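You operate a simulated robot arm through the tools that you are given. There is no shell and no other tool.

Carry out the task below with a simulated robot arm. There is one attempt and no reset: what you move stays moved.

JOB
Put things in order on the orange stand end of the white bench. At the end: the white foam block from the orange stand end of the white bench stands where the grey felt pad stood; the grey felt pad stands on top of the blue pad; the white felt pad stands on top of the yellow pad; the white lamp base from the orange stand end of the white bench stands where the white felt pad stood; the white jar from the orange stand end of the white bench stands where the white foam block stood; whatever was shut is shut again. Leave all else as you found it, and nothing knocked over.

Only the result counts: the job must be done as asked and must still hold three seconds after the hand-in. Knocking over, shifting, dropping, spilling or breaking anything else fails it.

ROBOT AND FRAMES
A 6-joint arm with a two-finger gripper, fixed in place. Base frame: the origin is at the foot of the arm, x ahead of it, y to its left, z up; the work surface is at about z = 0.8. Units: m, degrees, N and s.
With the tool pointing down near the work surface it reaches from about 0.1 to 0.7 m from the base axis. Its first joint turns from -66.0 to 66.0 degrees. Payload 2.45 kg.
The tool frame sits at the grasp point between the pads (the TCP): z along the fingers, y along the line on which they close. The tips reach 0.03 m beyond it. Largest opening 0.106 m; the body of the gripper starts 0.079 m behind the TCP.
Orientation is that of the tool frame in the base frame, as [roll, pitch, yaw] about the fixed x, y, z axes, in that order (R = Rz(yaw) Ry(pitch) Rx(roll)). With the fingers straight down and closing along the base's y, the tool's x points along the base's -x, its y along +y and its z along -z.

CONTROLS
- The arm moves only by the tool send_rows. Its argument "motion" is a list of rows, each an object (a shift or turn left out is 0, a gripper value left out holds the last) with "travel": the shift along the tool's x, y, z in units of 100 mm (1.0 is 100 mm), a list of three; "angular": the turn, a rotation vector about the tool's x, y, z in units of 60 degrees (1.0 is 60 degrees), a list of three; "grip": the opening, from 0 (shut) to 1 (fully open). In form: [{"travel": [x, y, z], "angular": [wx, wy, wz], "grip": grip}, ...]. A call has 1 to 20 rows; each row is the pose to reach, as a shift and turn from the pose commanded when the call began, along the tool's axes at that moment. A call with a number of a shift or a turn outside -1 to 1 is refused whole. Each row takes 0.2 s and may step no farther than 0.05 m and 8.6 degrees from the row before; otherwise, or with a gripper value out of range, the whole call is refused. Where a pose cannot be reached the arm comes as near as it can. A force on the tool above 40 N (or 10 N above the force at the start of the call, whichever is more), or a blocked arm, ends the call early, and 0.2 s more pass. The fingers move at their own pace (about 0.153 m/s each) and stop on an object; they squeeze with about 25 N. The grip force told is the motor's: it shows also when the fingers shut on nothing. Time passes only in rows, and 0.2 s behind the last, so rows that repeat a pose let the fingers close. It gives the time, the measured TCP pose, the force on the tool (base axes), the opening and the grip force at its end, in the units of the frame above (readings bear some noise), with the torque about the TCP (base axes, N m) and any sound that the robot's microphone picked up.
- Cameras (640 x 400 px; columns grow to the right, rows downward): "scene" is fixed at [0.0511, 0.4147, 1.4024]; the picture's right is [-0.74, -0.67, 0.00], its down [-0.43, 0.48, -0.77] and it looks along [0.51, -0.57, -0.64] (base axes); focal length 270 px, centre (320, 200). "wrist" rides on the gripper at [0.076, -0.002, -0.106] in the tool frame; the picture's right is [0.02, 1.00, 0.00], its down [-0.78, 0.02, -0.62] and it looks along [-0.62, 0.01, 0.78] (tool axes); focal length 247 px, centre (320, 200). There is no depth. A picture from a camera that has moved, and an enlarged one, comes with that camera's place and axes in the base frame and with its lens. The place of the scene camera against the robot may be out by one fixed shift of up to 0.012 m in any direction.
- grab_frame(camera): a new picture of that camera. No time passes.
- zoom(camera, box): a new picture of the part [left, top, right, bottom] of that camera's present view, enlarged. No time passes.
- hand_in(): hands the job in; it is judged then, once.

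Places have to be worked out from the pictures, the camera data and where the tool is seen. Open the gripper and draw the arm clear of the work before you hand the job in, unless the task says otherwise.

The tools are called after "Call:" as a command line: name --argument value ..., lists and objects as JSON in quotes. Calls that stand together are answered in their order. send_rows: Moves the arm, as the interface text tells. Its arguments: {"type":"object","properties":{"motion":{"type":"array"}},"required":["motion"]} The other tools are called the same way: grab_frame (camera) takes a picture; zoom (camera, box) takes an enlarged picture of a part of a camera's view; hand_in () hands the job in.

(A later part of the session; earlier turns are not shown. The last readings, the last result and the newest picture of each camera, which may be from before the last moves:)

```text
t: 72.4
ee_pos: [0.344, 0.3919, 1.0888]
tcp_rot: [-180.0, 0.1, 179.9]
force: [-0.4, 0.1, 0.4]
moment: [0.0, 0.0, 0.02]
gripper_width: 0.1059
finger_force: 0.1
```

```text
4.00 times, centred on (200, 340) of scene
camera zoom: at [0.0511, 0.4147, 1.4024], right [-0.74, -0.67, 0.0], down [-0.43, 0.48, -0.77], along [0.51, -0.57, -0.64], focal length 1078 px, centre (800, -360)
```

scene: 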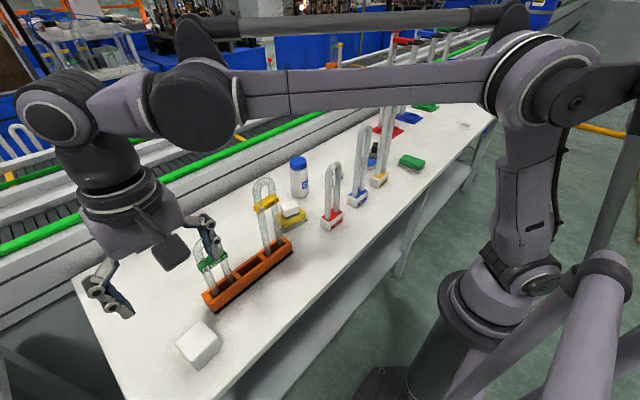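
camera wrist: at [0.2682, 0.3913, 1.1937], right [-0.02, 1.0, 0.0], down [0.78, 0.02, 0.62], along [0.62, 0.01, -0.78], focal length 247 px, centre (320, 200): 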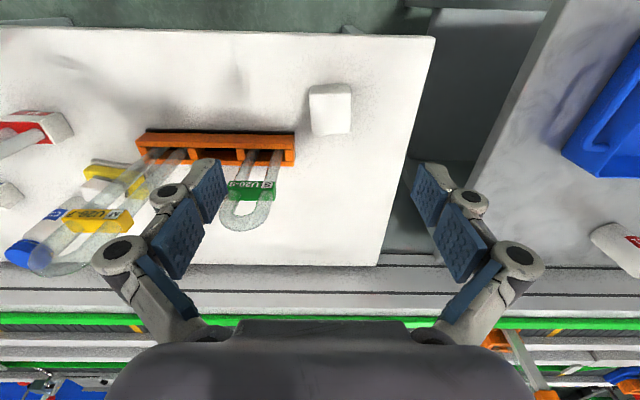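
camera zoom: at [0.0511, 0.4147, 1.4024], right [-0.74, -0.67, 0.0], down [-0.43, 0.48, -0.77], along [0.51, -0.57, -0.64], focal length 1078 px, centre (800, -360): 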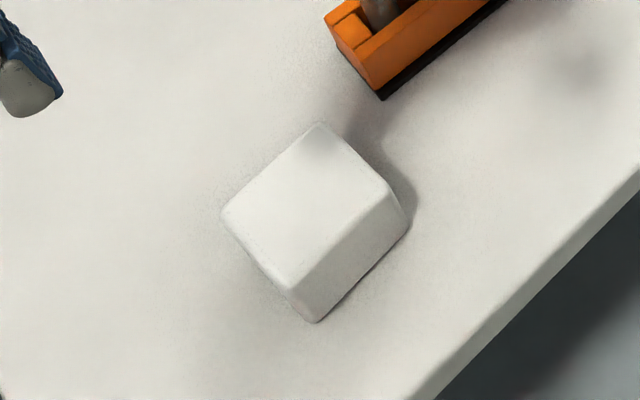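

Foam block: centre ≈(0.390, 0.4095), about 58×56×47 mm, turned ≈+4°. I move over its inner half with a 5° outward tilt (as used at the grey pad's spot), closing along y.

Call:
send_rows --motion '[{"travel": [-0.1, 0.06, 0.3], "angular": [0, -0.03, -0.02]}, {"travel": [-0.2, 0.12, 0.6], "angular": [0, -0.06, -0.045]}, {"travel": [-0.32, 0.17, 0.9], "angular": [0, -0.083, -0.0667]}, {"travel": [-0.32, 0.17, 0.9], "angular": [0, -0.083, -0.0667]}]'

Call:
grab_frame --camera "wrist"

Call:
grab_frame --camera "scene"

```text
t: 73.4
ee_pos: [0.3772, 0.4081, 1.0011]
tcp_rot: [-179.8, 5.0, -176.1]
force: [0.5, -0.5, 0.6]
moment: [0.02, -0.02, -0.01]
gripper_width: 0.1061
finger_force: 0.0
```

```text
taken
camera wrist: at [0.2921, 0.4009, 1.0998], right [-0.09, 1.0, 0.0], down [0.72, 0.07, 0.69], along [0.69, 0.06, -0.73], focal length 247 px, centre (320, 200)
```

wrist: 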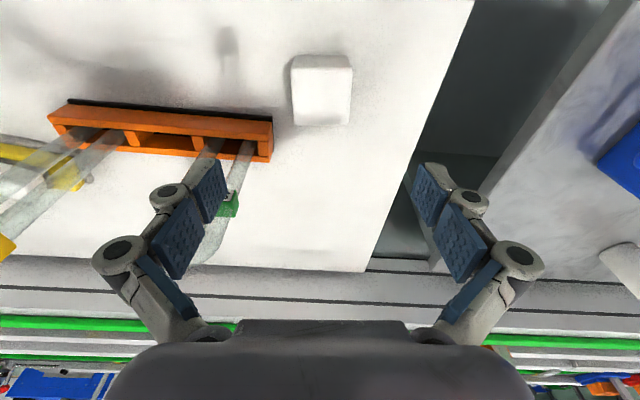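

```text
taken
```

scene: 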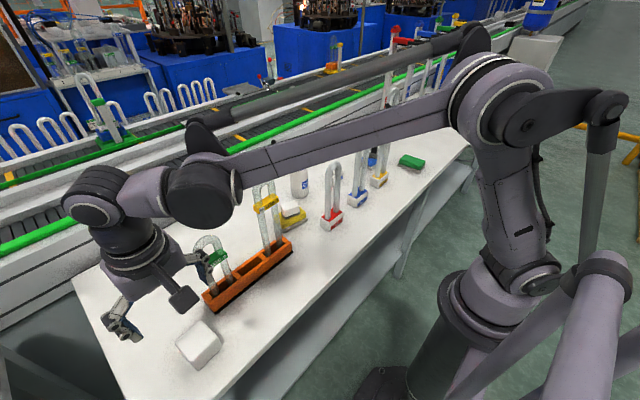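

Block is centred between the fingers. I descend in two stages to z≈0.862.

Call:
send_rows --motion '[{"travel": [0.03, 0, 0.3]}, {"travel": [0.055, 0, 0.6]}, {"travel": [0.078, 0, 0.897]}, {"travel": [0.078, 0, 0.897]}]'

Call:
grab_frame --camera "wrist"

```text
t: 74.4
ee_pos: [0.3732, 0.4093, 0.9083]
tcp_rot: [-179.7, 4.9, -176.0]
force: [0.0, 0.2, -0.7]
moment: [0.01, -0.02, 0.04]
gripper_width: 0.1059
finger_force: 0.0
```

```text
taken
camera wrist: at [0.2897, 0.402, 1.0071], right [-0.09, 1.0, 0.0], down [0.72, 0.07, 0.69], along [0.68, 0.06, -0.73], focal length 247 px, centre (320, 200)
```

wrist: 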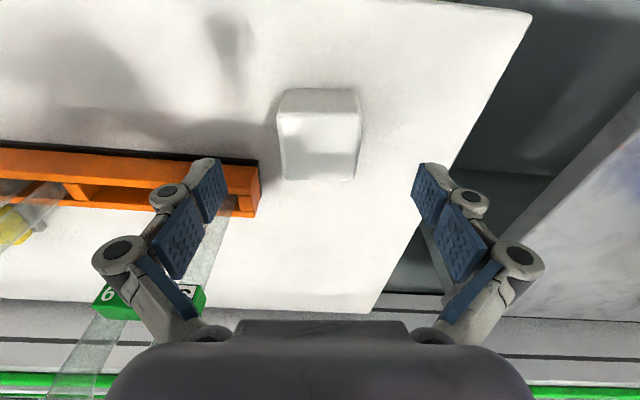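

Alignment good. I lower the last 46 mm.

Call:
send_rows --motion '[{"travel": [0.013, 0.005, 0.15]}, {"travel": [0.027, 0.01, 0.31]}, {"travel": [0.04, 0.01, 0.459]}, {"travel": [0.04, 0.01, 0.459]}]'

Call:
grab_frame --camera "wrist"

```text
t: 75.4
ee_pos: [0.3759, 0.4096, 0.8623]
tcp_rot: [-179.8, 5.0, -175.9]
force: [0.2, -0.2, 0.0]
moment: [-0.04, 0.01, 0.0]
gripper_width: 0.1059
finger_force: 0.1
```

```text
taken
camera wrist: at [0.2906, 0.403, 0.9616], right [-0.09, 1.0, 0.0], down [0.72, 0.07, 0.69], along [0.68, 0.06, -0.73], focal length 247 px, centre (320, 200)
```

wrist: 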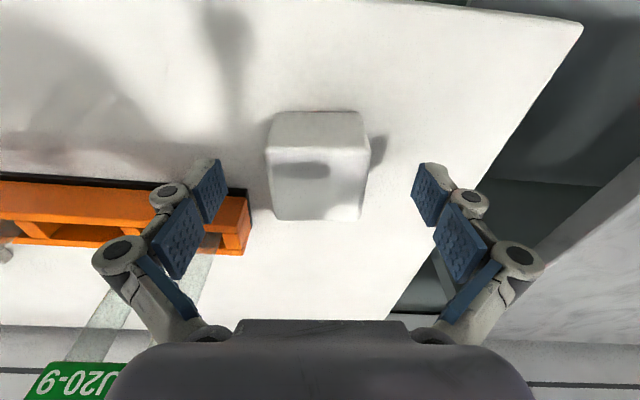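

Good position (grip slightly inward of the block's centre). I close.

Call:
send_rows --motion '[{"travel": [0, 0, 0], "grip": 0.6}, {"travel": [0, 0, 0], "grip": 0}, {"travel": [0, 0, 0], "grip": 0}, {"travel": [0, 0, 0], "grip": 0}]'

Call:
grab_frame --camera "wrist"

```text
t: 76.4
ee_pos: [0.3766, 0.4099, 0.8633]
tcp_rot: [-179.9, 5.0, -176.0]
force: [0.4, -1.7, 2.9]
moment: [-0.11, -0.08, 0.0]
gripper_width: 0.0588
finger_force: 25.1
```

```text
taken
camera wrist: at [0.2906, 0.4029, 0.9619], right [-0.09, 1.0, 0.0], down [0.72, 0.07, 0.69], along [0.68, 0.06, -0.73], focal length 247 px, centre (320, 200)
```

wrist: 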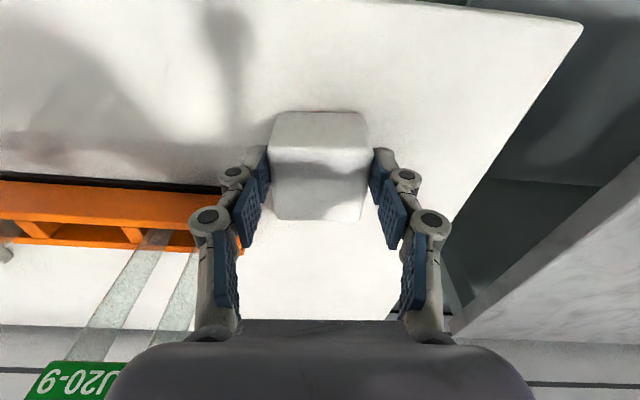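

Gripped at 58.8 mm. I lift straight up in two stages to z≈1.07.

Call:
send_rows --motion '[{"travel": [-0.009, 0, -0.1]}, {"travel": [-0.035, 0, -0.4]}, {"travel": [-0.07, 0, -0.8]}, {"travel": [-0.087, 0, -0.996]}, {"travel": [-0.087, 0, -0.996]}]'

Call:
send_rows --motion '[{"travel": [-0.035, 0.05, -0.4]}, {"travel": [-0.07, 0.1, -0.8]}, {"travel": [-0.087, 0.1, -0.996]}]'

Call:
grab_frame --camera "wrist"

```text
t: 77.6
ee_pos: [0.3754, 0.4097, 0.9636]
tcp_rot: [-179.8, 5.0, -176.0]
force: [-0.2, 0.6, -0.2]
moment: [0.01, -0.01, 0.01]
gripper_width: 0.0589
finger_force: 24.9
```

```text
t: 78.4
ee_pos: [0.3745, 0.4193, 1.0629]
tcp_rot: [-179.8, 5.2, -176.0]
force: [-0.2, 0.8, -0.5]
moment: [-0.01, 0.03, -0.04]
gripper_width: 0.0587
finger_force: 24.7
```

```text
taken
camera wrist: at [0.2891, 0.4124, 1.1612], right [-0.09, 1.0, 0.0], down [0.72, 0.07, 0.69], along [0.68, 0.06, -0.73], focal length 247 px, centre (320, 200)
```

wrist: 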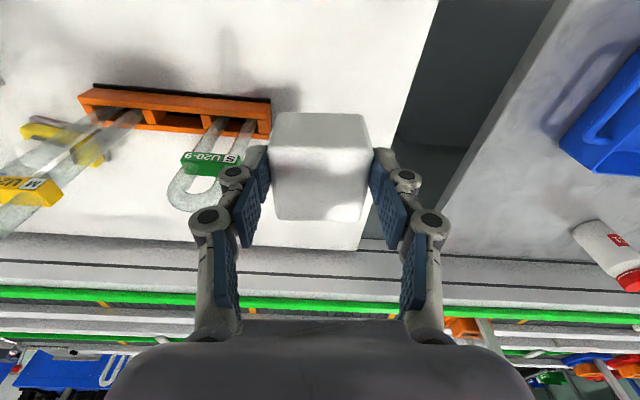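

Block is held level. I carry it outward at z≈1.07, well to the +y side of the S lamp.

Call:
send_rows --motion '[{"travel": [-0.3, -0.05, -0.01]}, {"travel": [-0.6, -0.1, -0.02]}, {"travel": [-0.896, -0.163, -0.022]}, {"travel": [-0.896, -0.163, -0.022]}]'

Call:
grab_frame --camera "scene"

```text
t: 79.4
ee_pos: [0.4648, 0.4088, 1.0738]
tcp_rot: [-179.9, 5.1, -176.0]
force: [-0.5, -0.1, -1.3]
moment: [0.0, 0.03, 0.02]
gripper_width: 0.0587
finger_force: 25.2
```

```text
taken
```

scene: 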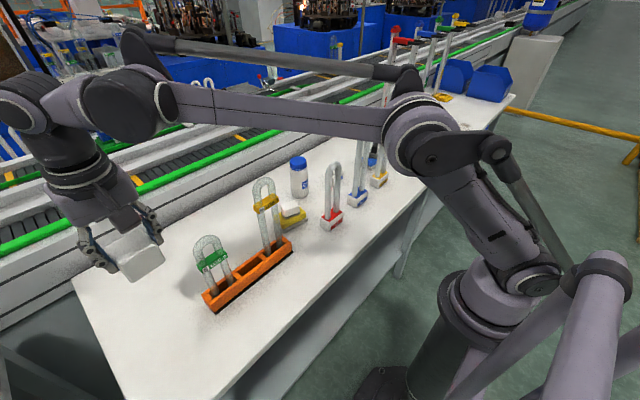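

Continuing outward and down toward the empty grey-pad spot.

Call:
send_rows --motion '[{"travel": [-0.2, -0.095, 0.165]}, {"travel": [-0.4, -0.19, 0.33]}, {"travel": [-0.591, -0.284, 0.494]}, {"travel": [-0.591, -0.284, 0.494]}]'

Call:
send_rows --motion '[{"travel": [-0.143, -0.095, 0.213]}, {"travel": [-0.285, -0.19, 0.427]}, {"travel": [-0.428, -0.284, 0.64]}, {"travel": [-0.428, -0.284, 0.64]}]'

Call:
grab_frame --camera "wrist"

Call:
zoom --camera "scene" --box '[90, 90, 330, 300]'

```text
t: 80.4
ee_pos: [0.5292, 0.3858, 1.0294]
tcp_rot: [-179.9, 4.9, -176.0]
force: [-1.3, -0.2, -0.5]
moment: [-0.01, 0.03, 0.0]
gripper_width: 0.0588
finger_force: 25.2
```

```text
t: 81.4
ee_pos: [0.5797, 0.3594, 0.9689]
tcp_rot: [-179.7, 5.1, -175.9]
force: [0.9, 0.1, 0.0]
moment: [0.0, -0.01, 0.02]
gripper_width: 0.0588
finger_force: 24.9
```

```text
taken
camera wrist: at [0.495, 0.3529, 1.067], right [-0.09, 1.0, 0.0], down [0.72, 0.07, 0.69], along [0.68, 0.06, -0.73], focal length 247 px, centre (320, 200)
```

wrist: 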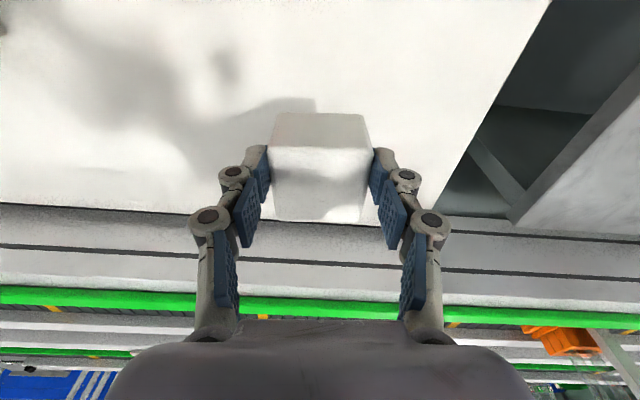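

```text
1.90 times, centred on (210, 195) of scene
camera zoom: at [0.0511, 0.4147, 1.4024], right [-0.74, -0.67, 0.0], down [-0.43, 0.48, -0.77], along [0.51, -0.57, -0.64], focal length 513 px, centre (530, 210)
```

zoom: 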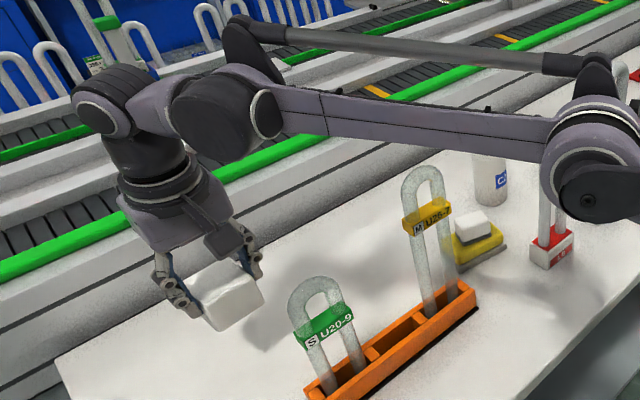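

I continue to (0.61, 0.35, 0.92) and then (0.622, 0.348, 0.88), as in the earlier safe approach.

Call:
send_rows --motion '[{"travel": [-0.124, -0.058, 0.257]}, {"travel": [-0.248, -0.115, 0.513]}, {"travel": [-0.248, -0.115, 0.513]}]'

Call:
send_rows --motion '[{"travel": [-0.04, -0.015, 0.2]}, {"travel": [-0.083, -0.03, 0.409]}, {"travel": [-0.083, -0.03, 0.409]}]'

Call:
zoom --camera "scene" --box '[130, 120, 310, 290]'

Call:
grab_frame --camera "wrist"

```text
t: 82.2
ee_pos: [0.6114, 0.3502, 0.9197]
tcp_rot: [-179.8, 5.1, -176.0]
force: [0.5, 0.5, -0.1]
moment: [0.01, -0.01, 0.01]
gripper_width: 0.0587
finger_force: 25.3
```

```text
t: 83.0
ee_pos: [0.6232, 0.348, 0.8803]
tcp_rot: [-179.8, 5.0, -176.0]
force: [0.3, 0.0, 0.0]
moment: [0.02, -0.02, 0.01]
gripper_width: 0.0588
finger_force: 24.6
```

```text
2.35 times, centred on (220, 205) of scene
camera zoom: at [0.0511, 0.4147, 1.4024], right [-0.74, -0.67, 0.0], down [-0.43, 0.48, -0.77], along [0.51, -0.57, -0.64], focal length 634 px, centre (555, 188)
```

zoom: 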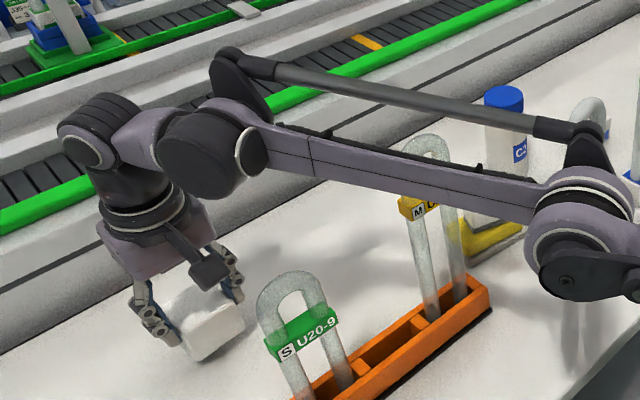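

```text
taken
camera wrist: at [0.5384, 0.3408, 0.9787], right [-0.09, 1.0, 0.0], down [0.72, 0.07, 0.69], along [0.68, 0.06, -0.73], focal length 247 px, centre (320, 200)
```

wrist: 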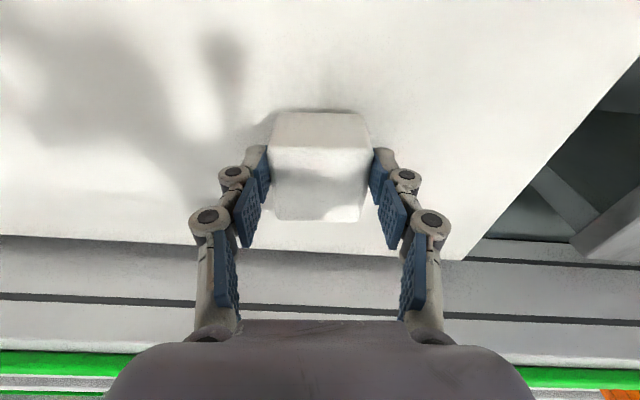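

All clear. I lower 15 mm, then in small steps to contact.

Call:
send_rows --motion '[{"travel": [0.006, 0, 0.07]}, {"travel": [0.012, 0, 0.14]}, {"travel": [0.012, 0, 0.14]}]'

Call:
send_rows --motion '[{"travel": [0.001, 0, 0.01]}, {"travel": [0.002, 0, 0.02]}]'

```text
t: 83.8
ee_pos: [0.6233, 0.3479, 0.8659]
tcp_rot: [-179.9, 5.0, -176.0]
force: [-0.7, -0.5, -0.4]
moment: [-0.02, 0.01, 0.03]
gripper_width: 0.0587
finger_force: 25.3
```

```text
t: 84.4
ee_pos: [0.6214, 0.3487, 0.8641]
tcp_rot: [-179.7, 5.0, -176.0]
force: [-0.1, -0.3, -0.1]
moment: [0.01, -0.01, 0.01]
gripper_width: 0.0585
finger_force: 24.6
```

Call:
send_rows --motion '[{"travel": [0.001, 0, 0.01]}, {"travel": [0.0015, 0, 0.015]}]'

```text
t: 85.0
ee_pos: [0.6221, 0.3464, 0.8626]
tcp_rot: [-179.8, 5.2, -175.9]
force: [0.7, 0.7, 6.0]
moment: [-0.01, -0.14, 0.01]
gripper_width: 0.0588
finger_force: 24.7
```

Contact (6 N) at z≈0.8625. I open the fingers, then withdraw inward (not up) to avoid passing through full stretch.

Call:
send_rows --motion '[{"travel": [0, 0, 0], "grip": 0.75}, {"travel": [0, 0, 0], "grip": 0.85}, {"travel": [0, 0, 0], "grip": 0.85}]'

Call:
grab_frame --camera "wrist"

```text
t: 85.8
ee_pos: [0.6216, 0.3482, 0.8626]
tcp_rot: [-179.8, 5.0, -176.0]
force: [-0.7, 0.5, -0.1]
moment: [-0.03, 0.01, 0.02]
gripper_width: 0.0902
finger_force: 0.1
```

```text
taken
camera wrist: at [0.5364, 0.3404, 0.9613], right [-0.09, 1.0, 0.0], down [0.72, 0.07, 0.69], along [0.68, 0.06, -0.73], focal length 247 px, centre (320, 200)
```

wrist: 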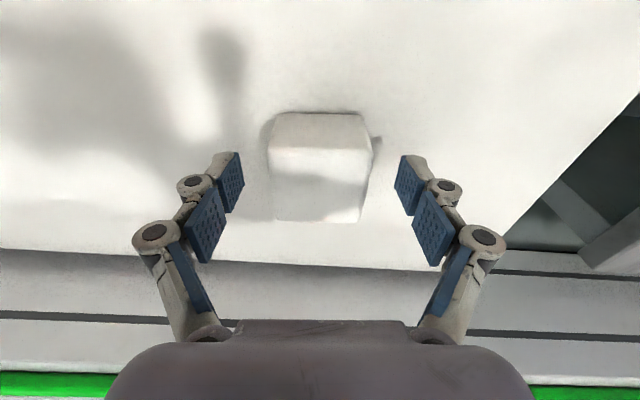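

Block stands at about (0.637, 0.346), matching the old grey-pad spot. I back out inward 4 cm, then rise while continuing inward.

Call:
send_rows --motion '[{"travel": [0.13, 0.009, -0.012]}, {"travel": [0.27, 0.019, -0.023]}, {"travel": [0.398, 0.028, -0.035]}, {"travel": [0.398, 0.028, -0.035]}]'

Call:
send_rows --motion '[{"travel": [0.05, 0, -0.3]}, {"travel": [0.1, 0, -0.6]}, {"travel": [0.15, 0, -0.95]}, {"travel": [0.15, 0, -0.95]}]'

Call:
grab_frame --camera "wrist"

Call:
grab_frame --camera "scene"

```text
t: 86.8
ee_pos: [0.5808, 0.3484, 0.8633]
tcp_rot: [-179.9, 5.0, -176.0]
force: [0.7, -0.7, -0.3]
moment: [0.03, 0.02, 0.02]
gripper_width: 0.09
finger_force: 0.1
```

```text
t: 87.8
ee_pos: [0.5574, 0.345, 0.9544]
tcp_rot: [-179.8, 5.0, -176.0]
force: [0.0, 0.5, 0.7]
moment: [-0.01, 0.02, 0.03]
gripper_width: 0.0904
finger_force: 0.0
```

```text
taken
camera wrist: at [0.4726, 0.3377, 1.0545], right [-0.09, 1.0, 0.0], down [0.72, 0.07, 0.69], along [0.68, 0.06, -0.73], focal length 247 px, centre (320, 200)
```

wrist: 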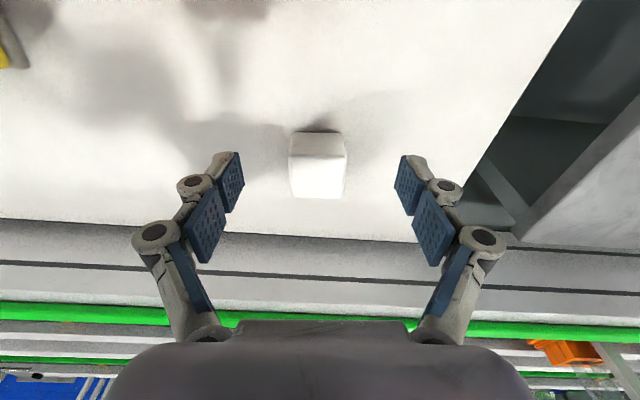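

```text
taken
```

scene: 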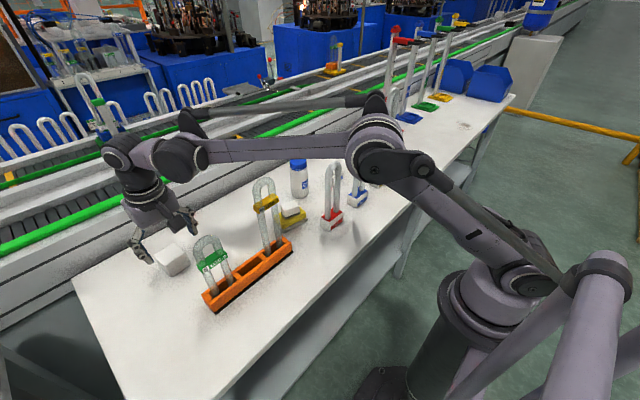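

Foam block stands where the grey pad was. Next the jar: I rise, straighten the hand, and travel over to it at z≈1.05.

Call:
send_rows --motion '[{"travel": [-0.01, -0.1, -0.3], "angular": [0, 0.02, 0.02]}, {"travel": [-0.02, -0.3, -0.6], "angular": [0, 0.05, 0.04]}, {"travel": [-0.044, -0.499, -0.9], "angular": [0, 0.083, 0.0667]}, {"travel": [-0.044, -0.499, -0.9], "angular": [0, 0.083, 0.0667], "grip": 1}]'

Call:
send_rows --motion '[{"travel": [0, -0.45, -0.1]}, {"travel": [0, -0.9, -0.2]}, {"travel": [0, -1.0, -0.3]}]'

Call:
send_rows --motion '[{"travel": [0, -0.45, 0]}, {"travel": [0, -0.9, 0]}, {"travel": [0, -1.0, 0]}]'

Call:
send_rows --motion '[{"travel": [0, -0.45, 0]}, {"travel": [0, -0.9, 0]}, {"travel": [0, -1.0, 0]}]'

Call:
grab_frame --camera "wrist"

Call:
grab_frame --camera "scene"

```text
t: 88.8
ee_pos: [0.5566, 0.2966, 1.0441]
tcp_rot: [180.0, 0.0, 180.0]
force: [0.8, -0.3, 0.0]
moment: [-0.02, -0.01, -0.03]
gripper_width: 0.1063
finger_force: 0.0
```

```text
t: 89.6
ee_pos: [0.5581, 0.196, 1.0768]
tcp_rot: [180.0, 0.0, -180.0]
force: [-0.4, 0.0, 0.0]
moment: [0.04, 0.01, -0.05]
gripper_width: 0.106
finger_force: 0.0
```

```text
t: 90.4
ee_pos: [0.5573, 0.096, 1.0772]
tcp_rot: [180.0, 0.0, 180.0]
force: [-0.2, 0.3, 0.1]
moment: [-0.01, -0.04, 0.04]
gripper_width: 0.1061
finger_force: 0.1
```

```text
t: 91.2
ee_pos: [0.5577, -0.0041, 1.0759]
tcp_rot: [-179.9, -0.1, -180.0]
force: [-0.7, 0.5, -0.5]
moment: [-0.01, 0.0, 0.01]
gripper_width: 0.1058
finger_force: 0.1
```

```text
taken
camera wrist: at [0.4826, -0.0057, 1.1821], right [-0.02, 1.0, 0.0], down [0.78, 0.02, 0.62], along [0.62, 0.01, -0.78], focal length 247 px, centre (320, 200)
```

wrist: 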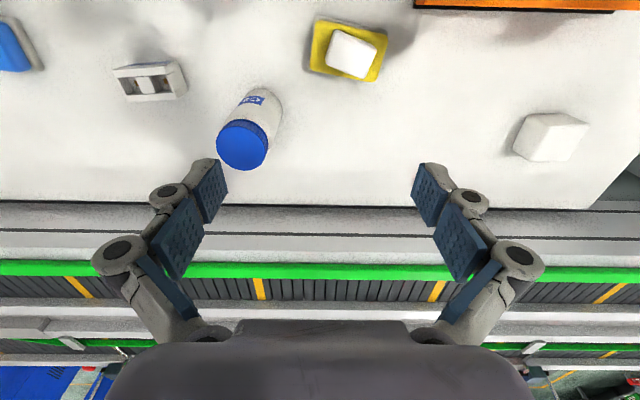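

```text
taken
```

scene: 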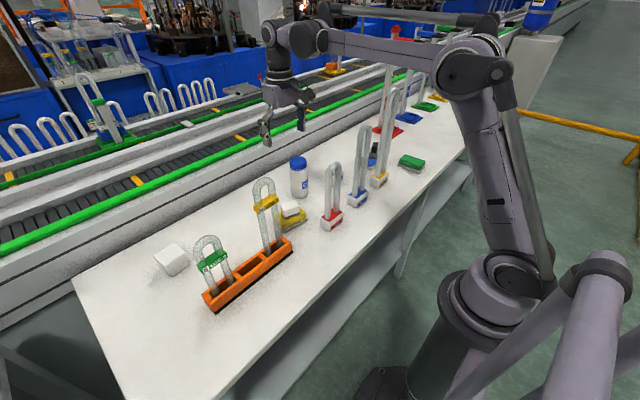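

I move above the jar and zoom in to centre on it.

Call:
send_rows --motion '[{"travel": [-0.12, -0.3, 0]}, {"travel": [-0.25, -0.6, 0]}, {"travel": [-0.35, -0.88, 0.2]}, {"travel": [-0.35, -0.88, 0.2]}]'

Call:
grab_frame --camera "wrist"

Call:
zoom --camera "wrist" --box '[250, 40, 390, 180]'

```text
t: 92.2
ee_pos: [0.5914, -0.0909, 1.0573]
tcp_rot: [180.0, 0.0, -180.0]
force: [0.1, 0.4, -0.6]
moment: [0.02, 0.01, -0.02]
gripper_width: 0.106
finger_force: 0.1
```

```text
taken
camera wrist: at [0.515, -0.092, 1.1618], right [-0.02, 1.0, 0.0], down [0.78, 0.02, 0.62], along [0.62, 0.01, -0.78], focal length 247 px, centre (320, 200)
```

wrist: 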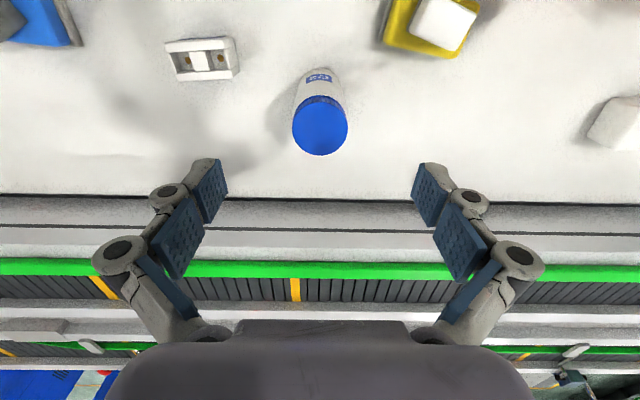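

```text
2.86 times, centred on (320, 110) of wrist
camera zoom: at [0.515, -0.092, 1.1618], right [-0.02, 1.0, 0.0], down [0.78, 0.02, 0.62], along [0.62, 0.01, -0.78], focal length 706 px, centre (320, 457)
```

zoom: 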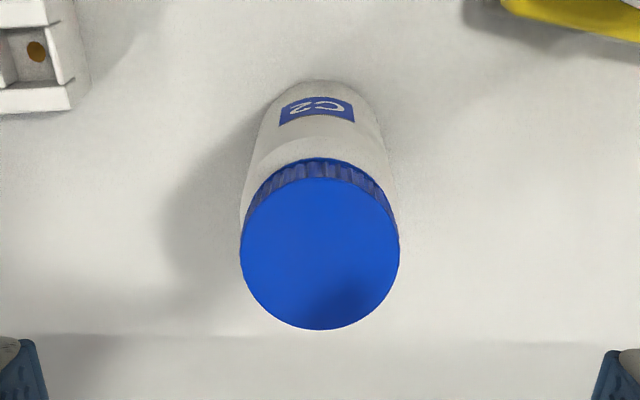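

Jar centre ≈(0.608, −0.091), height ≈0.133, radius ≈27 mm. I shift +16.5 mm in x and descend around it.

Call:
send_rows --motion '[{"travel": [-0.08, 0, 0.2]}, {"travel": [-0.165, 0, 0.45]}, {"travel": [-0.165, 0, 0.75]}, {"travel": [-0.165, 0, 0.85]}, {"travel": [-0.165, 0, 0.85]}]'

Call:
grab_frame --camera "wrist"

Call:
zoom --camera "scene" --box '[240, 60, 420, 240]'

```text
t: 93.4
ee_pos: [0.6093, -0.0919, 0.9708]
tcp_rot: [-179.9, 0.1, -180.0]
force: [-0.5, -1.0, 0.1]
moment: [0.01, -0.01, -0.03]
gripper_width: 0.1061
finger_force: 0.2
```

```text
taken
camera wrist: at [0.5328, -0.0927, 1.0765], right [-0.02, 1.0, 0.0], down [0.78, 0.02, 0.62], along [0.62, 0.01, -0.78], focal length 247 px, centre (320, 200)
```

wrist: 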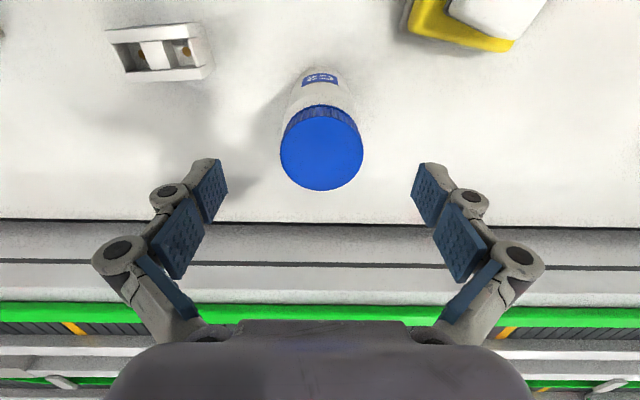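

```text
2.22 times, centred on (330, 150) of scene
camera zoom: at [0.0511, 0.4147, 1.4024], right [-0.74, -0.67, 0.0], down [-0.43, 0.48, -0.77], along [0.51, -0.57, -0.64], focal length 599 px, centre (298, 311)
```

zoom: 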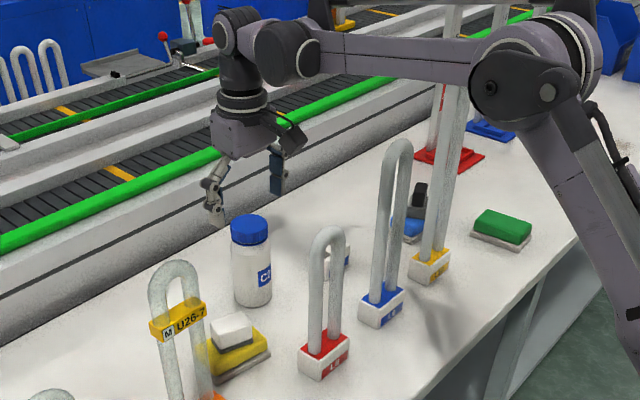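

Jar lid is centred under the hand. I lower to z≈0.88, fingers around the body.

Call:
send_rows --motion '[{"travel": [0, 0, 0.25]}, {"travel": [0, 0, 0.5]}, {"travel": [0, 0, 0.75]}, {"travel": [0, 0, 0.9]}, {"travel": [0, 0, 0.9]}]'

Call:
grab_frame --camera "wrist"

Call:
zoom --camera "scene" --box '[240, 80, 420, 240]'

```text
t: 94.6
ee_pos: [0.6088, -0.0912, 0.881]
tcp_rot: [-180.0, 0.0, 180.0]
force: [-0.3, 0.9, 0.2]
moment: [0.02, 0.02, 0.0]
gripper_width: 0.106
finger_force: 0.0
```

```text
taken
camera wrist: at [0.5331, -0.0927, 0.9862], right [-0.02, 1.0, 0.0], down [0.78, 0.02, 0.62], along [0.62, 0.01, -0.78], focal length 247 px, centre (320, 200)
```

wrist: 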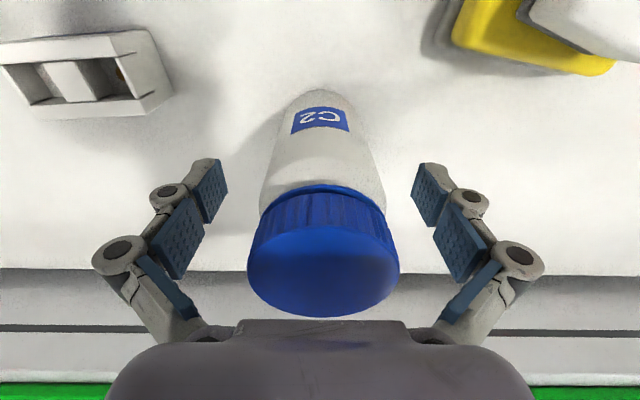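

```text
2.50 times, centred on (330, 160) of scene
camera zoom: at [0.0511, 0.4147, 1.4024], right [-0.74, -0.67, 0.0], down [-0.43, 0.48, -0.77], along [0.51, -0.57, -0.64], focal length 674 px, centre (295, 300)
```

zoom: 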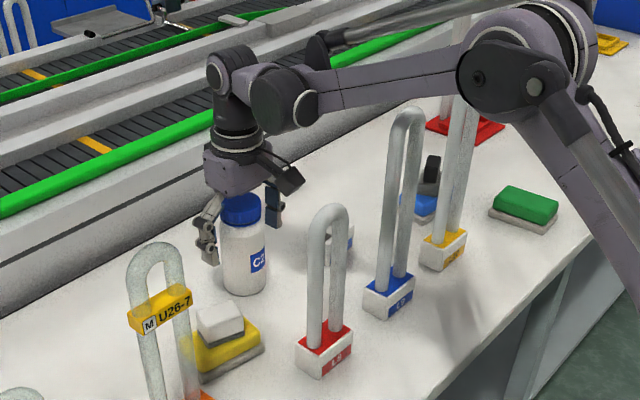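

Fingers surround the jar body. I close on it.

Call:
send_rows --motion '[{"travel": [0, 0, 0], "grip": 0.6}, {"travel": [0, 0, 0], "grip": 0}, {"travel": [0, 0, 0], "grip": 0}, {"travel": [0, 0, 0], "grip": 0}]'

Call:
grab_frame --camera "wrist"

```text
t: 95.6
ee_pos: [0.6083, -0.091, 0.8809]
tcp_rot: [180.0, 0.0, 179.9]
force: [0.4, 0.5, 2.3]
moment: [0.07, -0.03, 0.01]
gripper_width: 0.0591
finger_force: 24.5
```

```text
taken
camera wrist: at [0.5331, -0.0925, 0.9866], right [-0.02, 1.0, 0.0], down [0.78, 0.02, 0.62], along [0.62, 0.01, -0.78], focal length 247 px, centre (320, 200)
```

wrist: 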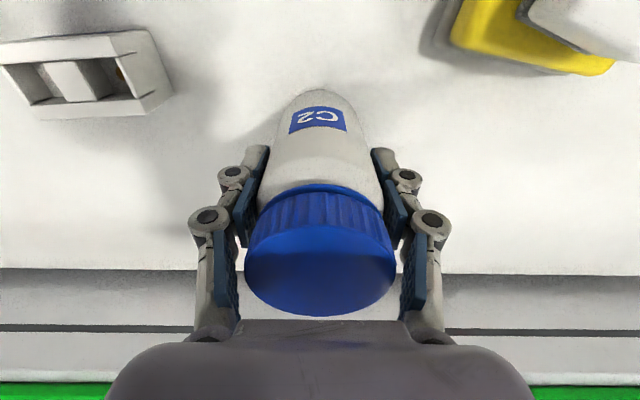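

Gripped at 59 mm on the body. I lift carefully.

Call:
send_rows --motion '[{"travel": [0, 0, -0.05]}, {"travel": [0, 0, -0.2]}, {"travel": [0, 0, -0.5]}, {"travel": [0, 0, -0.8]}, {"travel": [0, 0, -1.0]}, {"travel": [0, 0, -1.0]}]'

Call:
grab_frame --camera "wrist"

Call:
grab_frame --camera "scene"

```text
t: 97.0
ee_pos: [0.6104, -0.0897, 0.982]
tcp_rot: [-179.9, 0.0, 180.0]
force: [-0.1, 0.8, -1.9]
moment: [0.0, -0.04, 0.05]
gripper_width: 0.0591
finger_force: 24.7
```

```text
taken
camera wrist: at [0.5331, -0.0922, 1.0879], right [-0.02, 1.0, 0.0], down [0.78, 0.02, 0.62], along [0.62, 0.01, -0.78], focal length 247 px, centre (320, 200)
```

wrist: 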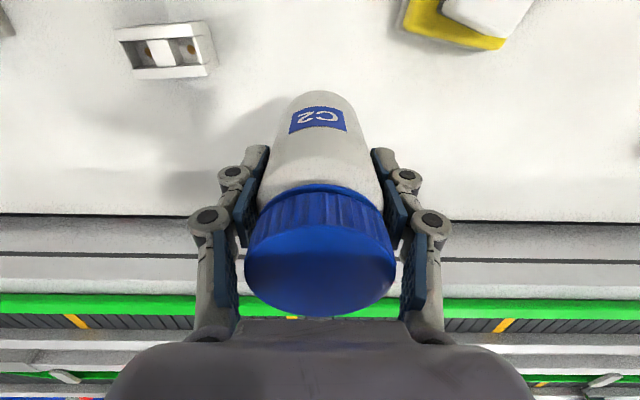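

```text
taken
```

scene: 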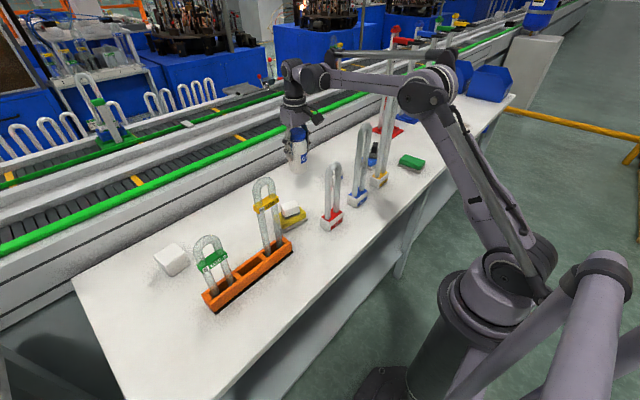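

Jar is held upright. I raise it to about z=1.19 while drawing inward (jar bottom above L8/L9/M), then swing to the +y side.

Call:
send_rows --motion '[{"travel": [0.13, 0, -0.3]}, {"travel": [0.27, 0, -0.6]}, {"travel": [0.4, 0, -0.9]}, {"travel": [0.4, 0, -0.9]}]'

Call:
send_rows --motion '[{"travel": [0.15, 0.05, -0.3]}, {"travel": [0.35, 0.15, -0.65]}, {"travel": [0.6, 0.3, -1.0]}, {"travel": [0.6, 0.3, -1.0]}]'

Call:
send_rows --motion '[{"travel": [0.25, 0.3, -0.07]}, {"travel": [0.5, 0.6, -0.14]}, {"travel": [0.8, 0.9, -0.2]}, {"travel": [0.8, 0.9, -0.2]}]'

Call:
grab_frame --camera "scene"

```text
t: 98.0
ee_pos: [0.5708, -0.0915, 1.0727]
tcp_rot: [-180.0, 0.0, -180.0]
force: [-0.2, 0.9, -1.9]
moment: [0.02, 0.02, 0.0]
gripper_width: 0.059
finger_force: 25.0
```

```text
t: 99.0
ee_pos: [0.509, -0.0599, 1.1725]
tcp_rot: [180.0, 0.0, -179.9]
force: [0.0, 0.0, -1.3]
moment: [0.0, -0.03, 0.02]
gripper_width: 0.0591
finger_force: 25.1
```

```text
t: 100.0
ee_pos: [0.4281, 0.0302, 1.1928]
tcp_rot: [-179.9, 0.0, -180.0]
force: [-1.0, -0.1, -1.6]
moment: [0.02, -0.02, 0.0]
gripper_width: 0.0592
finger_force: 25.5
```

```text
taken
```

scene: 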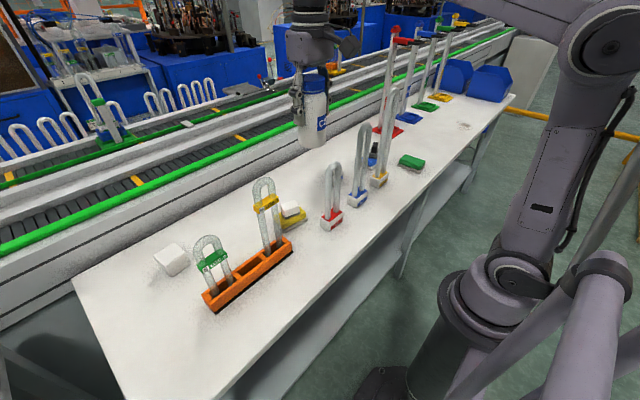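

Continuing the swing at z≈1.19 toward the former foam-block spot.

Call:
send_rows --motion '[{"travel": [0.25, 0.33, 0]}, {"travel": [0.5, 0.66, 0]}, {"travel": [0.75, 1.0, 0]}, {"travel": [0.75, 1.0, 0]}]'

Call:
send_rows --motion '[{"travel": [0.05, 0.4, 0]}, {"travel": [0.1, 0.8, 0]}, {"travel": [0.15, 1.0, 0]}]'

Call:
send_rows --motion '[{"travel": [0, 0.4, 0]}, {"travel": [0, 0.8, 0]}, {"travel": [0, 1.0, 0]}]'

Call:
send_rows --motion '[{"travel": [-0.15, 0.3, 0.2]}, {"travel": [-0.35, 0.6, 0.5]}, {"travel": [-0.5, 0.8, 0.8]}, {"travel": [-0.5, 0.8, 0.8]}]'

Call:
grab_frame --camera "scene"

Call:
grab_frame --camera "wrist"

```text
t: 101.0
ee_pos: [0.3527, 0.1304, 1.1933]
tcp_rot: [180.0, 0.0, 180.0]
force: [1.2, -0.3, -1.7]
moment: [0.0, -0.01, 0.03]
gripper_width: 0.0591
finger_force: 24.7
```

```text
t: 101.8
ee_pos: [0.3403, 0.2301, 1.1915]
tcp_rot: [-180.0, 0.0, 179.9]
force: [0.7, -0.2, -1.9]
moment: [0.0, 0.04, 0.02]
gripper_width: 0.0591
finger_force: 25.6
```

```text
t: 102.6
ee_pos: [0.3404, 0.329, 1.1904]
tcp_rot: [-179.9, 0.0, 180.0]
force: [-0.1, -0.2, -1.1]
moment: [0.0, 0.0, 0.02]
gripper_width: 0.0591
finger_force: 25.2
```

```text
t: 103.6
ee_pos: [0.3915, 0.4111, 1.1073]
tcp_rot: [180.0, 0.0, -180.0]
force: [0.2, 0.5, -2.2]
moment: [0.01, 0.02, 0.02]
gripper_width: 0.059
finger_force: 25.3
```

```text
taken
```

scene: 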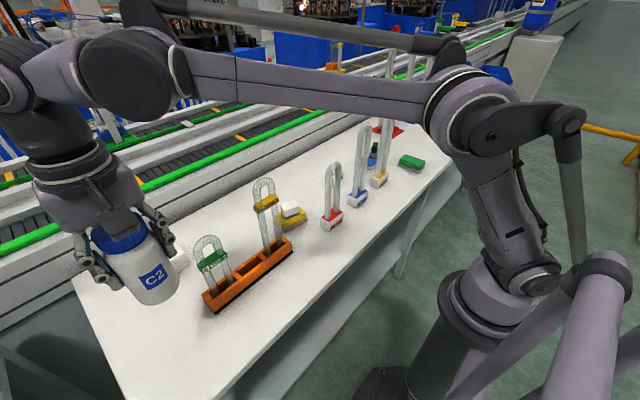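

```text
taken
camera wrist: at [0.3156, 0.4096, 1.2137], right [-0.02, 1.0, 0.0], down [0.78, 0.02, 0.62], along [0.62, 0.01, -0.78], focal length 247 px, centre (320, 200)
```

wrist: 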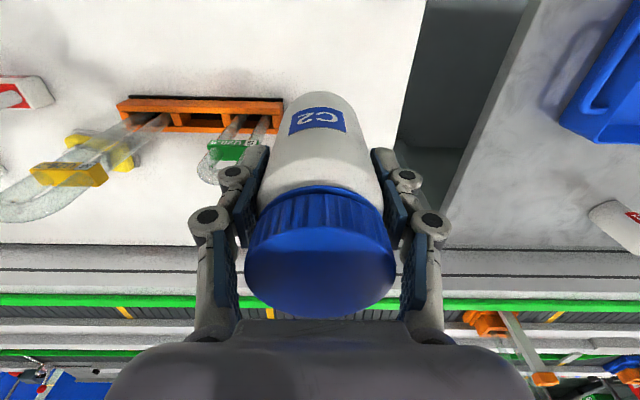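

Above the former foam spot, jar upright. I fine-adjust to (0.389, 0.410) and descend in stages.

Call:
send_rows --motion '[{"travel": [0.01, -0.01, 0.3]}, {"travel": [0.02, -0.01, 0.6]}, {"travel": [0.02, -0.01, 0.95]}, {"travel": [0.02, -0.01, 0.95]}]'

Call:
send_rows --motion '[{"travel": [0, 0, 0.3]}, {"travel": [0, 0, 0.6]}, {"travel": [0, 0, 0.85]}, {"travel": [0, 0, 1.0]}, {"travel": [0, 0, 1.0]}]'

Call:
grab_frame --camera "wrist"

Call:
grab_frame --camera "scene"

```text
t: 104.6
ee_pos: [0.3886, 0.4077, 1.0147]
tcp_rot: [-179.9, 0.0, 179.9]
force: [0.3, -1.1, -1.6]
moment: [0.02, -0.02, -0.02]
gripper_width: 0.0588
finger_force: 25.2
```

```text
t: 105.8
ee_pos: [0.3876, 0.4079, 0.9177]
tcp_rot: [-180.0, 0.0, -180.0]
force: [-0.7, 0.5, -1.8]
moment: [0.0, -0.04, -0.03]
gripper_width: 0.0588
finger_force: 25.3
```

```text
taken
camera wrist: at [0.3115, 0.4071, 1.0231], right [-0.02, 1.0, 0.0], down [0.78, 0.02, 0.62], along [0.62, 0.01, -0.78], focal length 247 px, centre (320, 200)
```

wrist: 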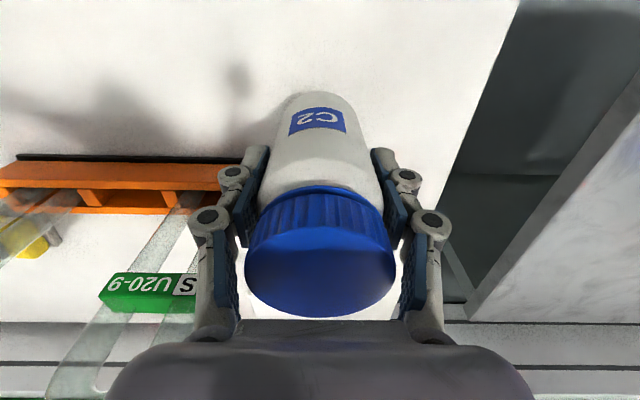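

```text
taken
```

scene: 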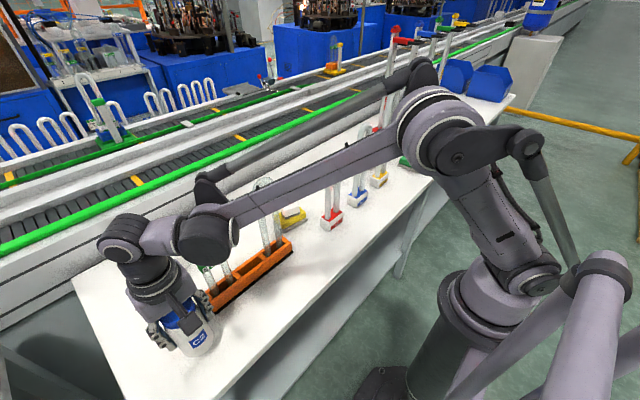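

Good. I lower to ~0.885, then in small steps until contact.

Call:
send_rows --motion '[{"travel": [-0.01, 0.015, 0.15]}, {"travel": [-0.01, 0.015, 0.31]}, {"travel": [-0.01, 0.015, 0.31]}]'

Call:
send_rows --motion '[{"travel": [0, 0, 0.01]}, {"travel": [0, 0, 0.02]}]'

```text
t: 106.6
ee_pos: [0.388, 0.4097, 0.8867]
tcp_rot: [-180.0, 0.1, 180.0]
force: [-0.7, -0.2, -2.2]
moment: [0.01, -0.01, 0.01]
gripper_width: 0.0592
finger_force: 24.8
```

```text
t: 107.2
ee_pos: [0.3883, 0.4104, 0.8842]
tcp_rot: [179.9, 0.0, 180.0]
force: [-0.7, -0.8, -1.3]
moment: [-0.02, -0.02, 0.05]
gripper_width: 0.0591
finger_force: 24.6
```

Call:
send_rows --motion '[{"travel": [0, 0, 0.01]}, {"travel": [0, 0, 0.018]}]'

```text
t: 107.8
ee_pos: [0.3888, 0.4084, 0.8807]
tcp_rot: [180.0, 0.0, -179.9]
force: [-0.4, 0.9, -1.8]
moment: [0.01, 0.0, -0.02]
gripper_width: 0.0588
finger_force: 24.6
```

Still hanging free (−1.8 N is the jar's weight). Another millimetre or two.

Call:
send_rows --motion '[{"travel": [0, 0, 0.008]}, {"travel": [0, 0, 0.015]}]'

```text
t: 108.4
ee_pos: [0.3888, 0.4102, 0.8809]
tcp_rot: [-179.9, 0.0, 179.9]
force: [1.1, -0.6, 10.0]
moment: [-0.04, -0.09, 0.0]
gripper_width: 0.059
finger_force: 25.2
```

Contact. I open the fingers to release the jar.

Call:
send_rows --motion '[{"travel": [0, 0, -0.004], "grip": 0}, {"travel": [0, 0, -0.004], "grip": 0.8}, {"travel": [0, 0, -0.004], "grip": 0.9}, {"travel": [0, 0, -0.004], "grip": 0.9}]'

Call:
grab_frame --camera "wrist"

```text
t: 109.4
ee_pos: [0.3886, 0.4096, 0.8806]
tcp_rot: [180.0, 0.0, 179.9]
force: [0.9, -0.1, -0.8]
moment: [-0.02, -0.02, 0.01]
gripper_width: 0.0954
finger_force: 0.1
```

```text
taken
camera wrist: at [0.3122, 0.4082, 0.9863], right [-0.02, 1.0, 0.0], down [0.78, 0.02, 0.62], along [0.62, 0.01, -0.78], focal length 247 px, centre (320, 200)
```

wrist: 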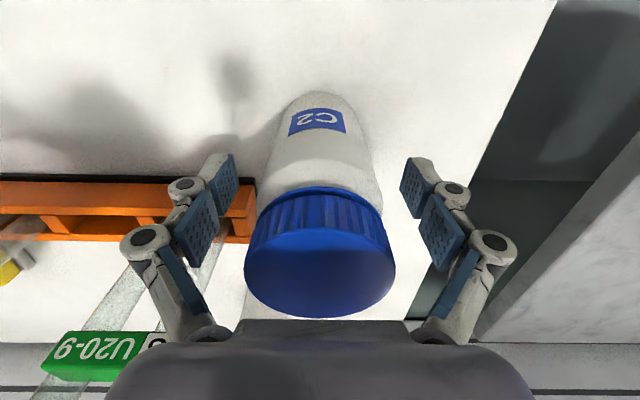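

Jar stands free. I rise straight up in stages.

Call:
send_rows --motion '[{"travel": [0, 0, -0.15]}, {"travel": [0, 0, -0.4]}, {"travel": [0, 0, -0.8]}, {"travel": [0, 0, -1.0]}]'

Call:
send_rows --motion '[{"travel": [0, 0, -0.4]}, {"travel": [0, 0, -0.8]}, {"travel": [0, 0, -1.0]}]'

Call:
send_rows --motion '[{"travel": [0.2, -0.1, -0.4]}, {"travel": [0.4, -0.2, -0.8]}, {"travel": [0.5, -0.3, -1.0]}]'

Call:
grab_frame --camera "wrist"

Call:
grab_frame --camera "scene"

```text
t: 110.4
ee_pos: [0.3896, 0.41, 0.9803]
tcp_rot: [180.0, 0.0, -179.9]
force: [-0.3, 0.9, -0.1]
moment: [0.02, 0.05, -0.04]
gripper_width: 0.0954
finger_force: 0.1
```

```text
t: 111.2
ee_pos: [0.388, 0.4083, 1.0795]
tcp_rot: [-179.9, 0.0, -180.0]
force: [0.2, 0.0, -0.2]
moment: [0.02, -0.03, 0.01]
gripper_width: 0.0954
finger_force: 0.0
```

```text
t: 112.0
ee_pos: [0.3394, 0.3794, 1.1829]
tcp_rot: [-179.9, 0.0, -180.0]
force: [-0.1, -0.1, 0.5]
moment: [0.03, -0.03, 0.03]
gripper_width: 0.0955
finger_force: 0.1
```

```text
taken
camera wrist: at [0.2636, 0.378, 1.2887], right [-0.02, 1.0, 0.0], down [0.78, 0.02, 0.62], along [0.62, 0.01, -0.78], focal length 247 px, centre (320, 200)
```

wrist: 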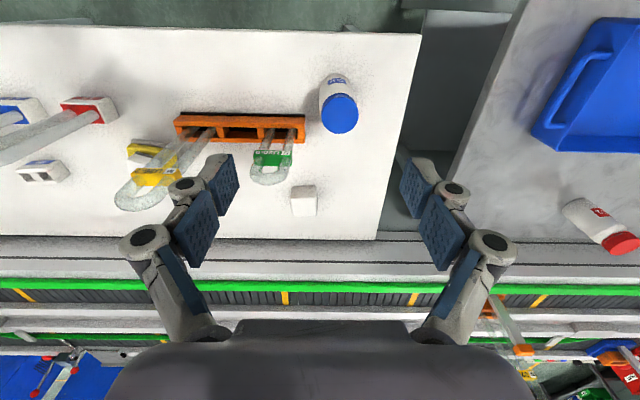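

```text
taken
```

scene: 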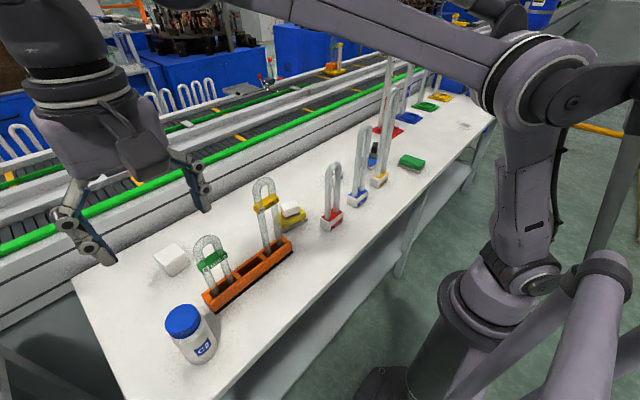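

Jar stands at the foam block's old place. Last item: the white lamp base. I travel back at z≈1.18 toward it.

Call:
send_rows --motion '[{"travel": [0, -0.4, 0]}, {"travel": [0, -0.8, 0]}, {"travel": [0, -1.0, 0], "grip": 1}]'

Call:
send_rows --motion '[{"travel": [-0.05, -0.4, 0]}, {"travel": [-0.15, -0.8, 0]}, {"travel": [-0.2, -1.0, 0]}]'

Call:
send_rows --motion '[{"travel": [-0.2, -0.35, 0]}, {"travel": [-0.4, -0.7, 0]}, {"travel": [-0.6, -1.0, 0]}]'

Call:
send_rows --motion '[{"travel": [-0.2, -0.35, 0]}, {"travel": [-0.4, -0.7, 0]}, {"travel": [-0.6, -1.0, 0]}]'

Call:
send_rows --motion '[{"travel": [-0.15, -0.35, 0.1]}, {"travel": [-0.35, -0.7, 0.3]}, {"travel": [-0.5, -1.0, 0.6]}, {"travel": [-0.5, -1.0, 0.6]}]'

```text
t: 112.8
ee_pos: [0.3378, 0.28, 1.1791]
tcp_rot: [-180.0, -0.1, -180.0]
force: [1.3, 0.9, 0.2]
moment: [-0.01, 0.02, 0.0]
gripper_width: 0.106
finger_force: 0.0
```

```text
t: 113.6
ee_pos: [0.3584, 0.1785, 1.1794]
tcp_rot: [-179.9, -0.1, 180.0]
force: [1.0, 0.8, 0.5]
moment: [0.05, 0.05, 0.0]
gripper_width: 0.1058
finger_force: 0.0
```

```text
t: 114.4
ee_pos: [0.4182, 0.0778, 1.1798]
tcp_rot: [-179.9, -0.1, -180.0]
force: [0.2, 0.7, 0.5]
moment: [0.01, -0.01, 0.03]
gripper_width: 0.1061
finger_force: 0.1
```

```text
t: 115.2
ee_pos: [0.4801, -0.0204, 1.1812]
tcp_rot: [-180.0, 0.0, -180.0]
force: [0.0, -0.5, -0.3]
moment: [0.01, 0.04, 0.04]
gripper_width: 0.1061
finger_force: 0.0
```

```text
t: 116.2
ee_pos: [0.531, -0.12, 1.1229]
tcp_rot: [-179.9, 0.0, 180.0]
force: [0.6, -0.4, 0.1]
moment: [-0.01, -0.03, -0.01]
gripper_width: 0.1061
finger_force: 0.1
```

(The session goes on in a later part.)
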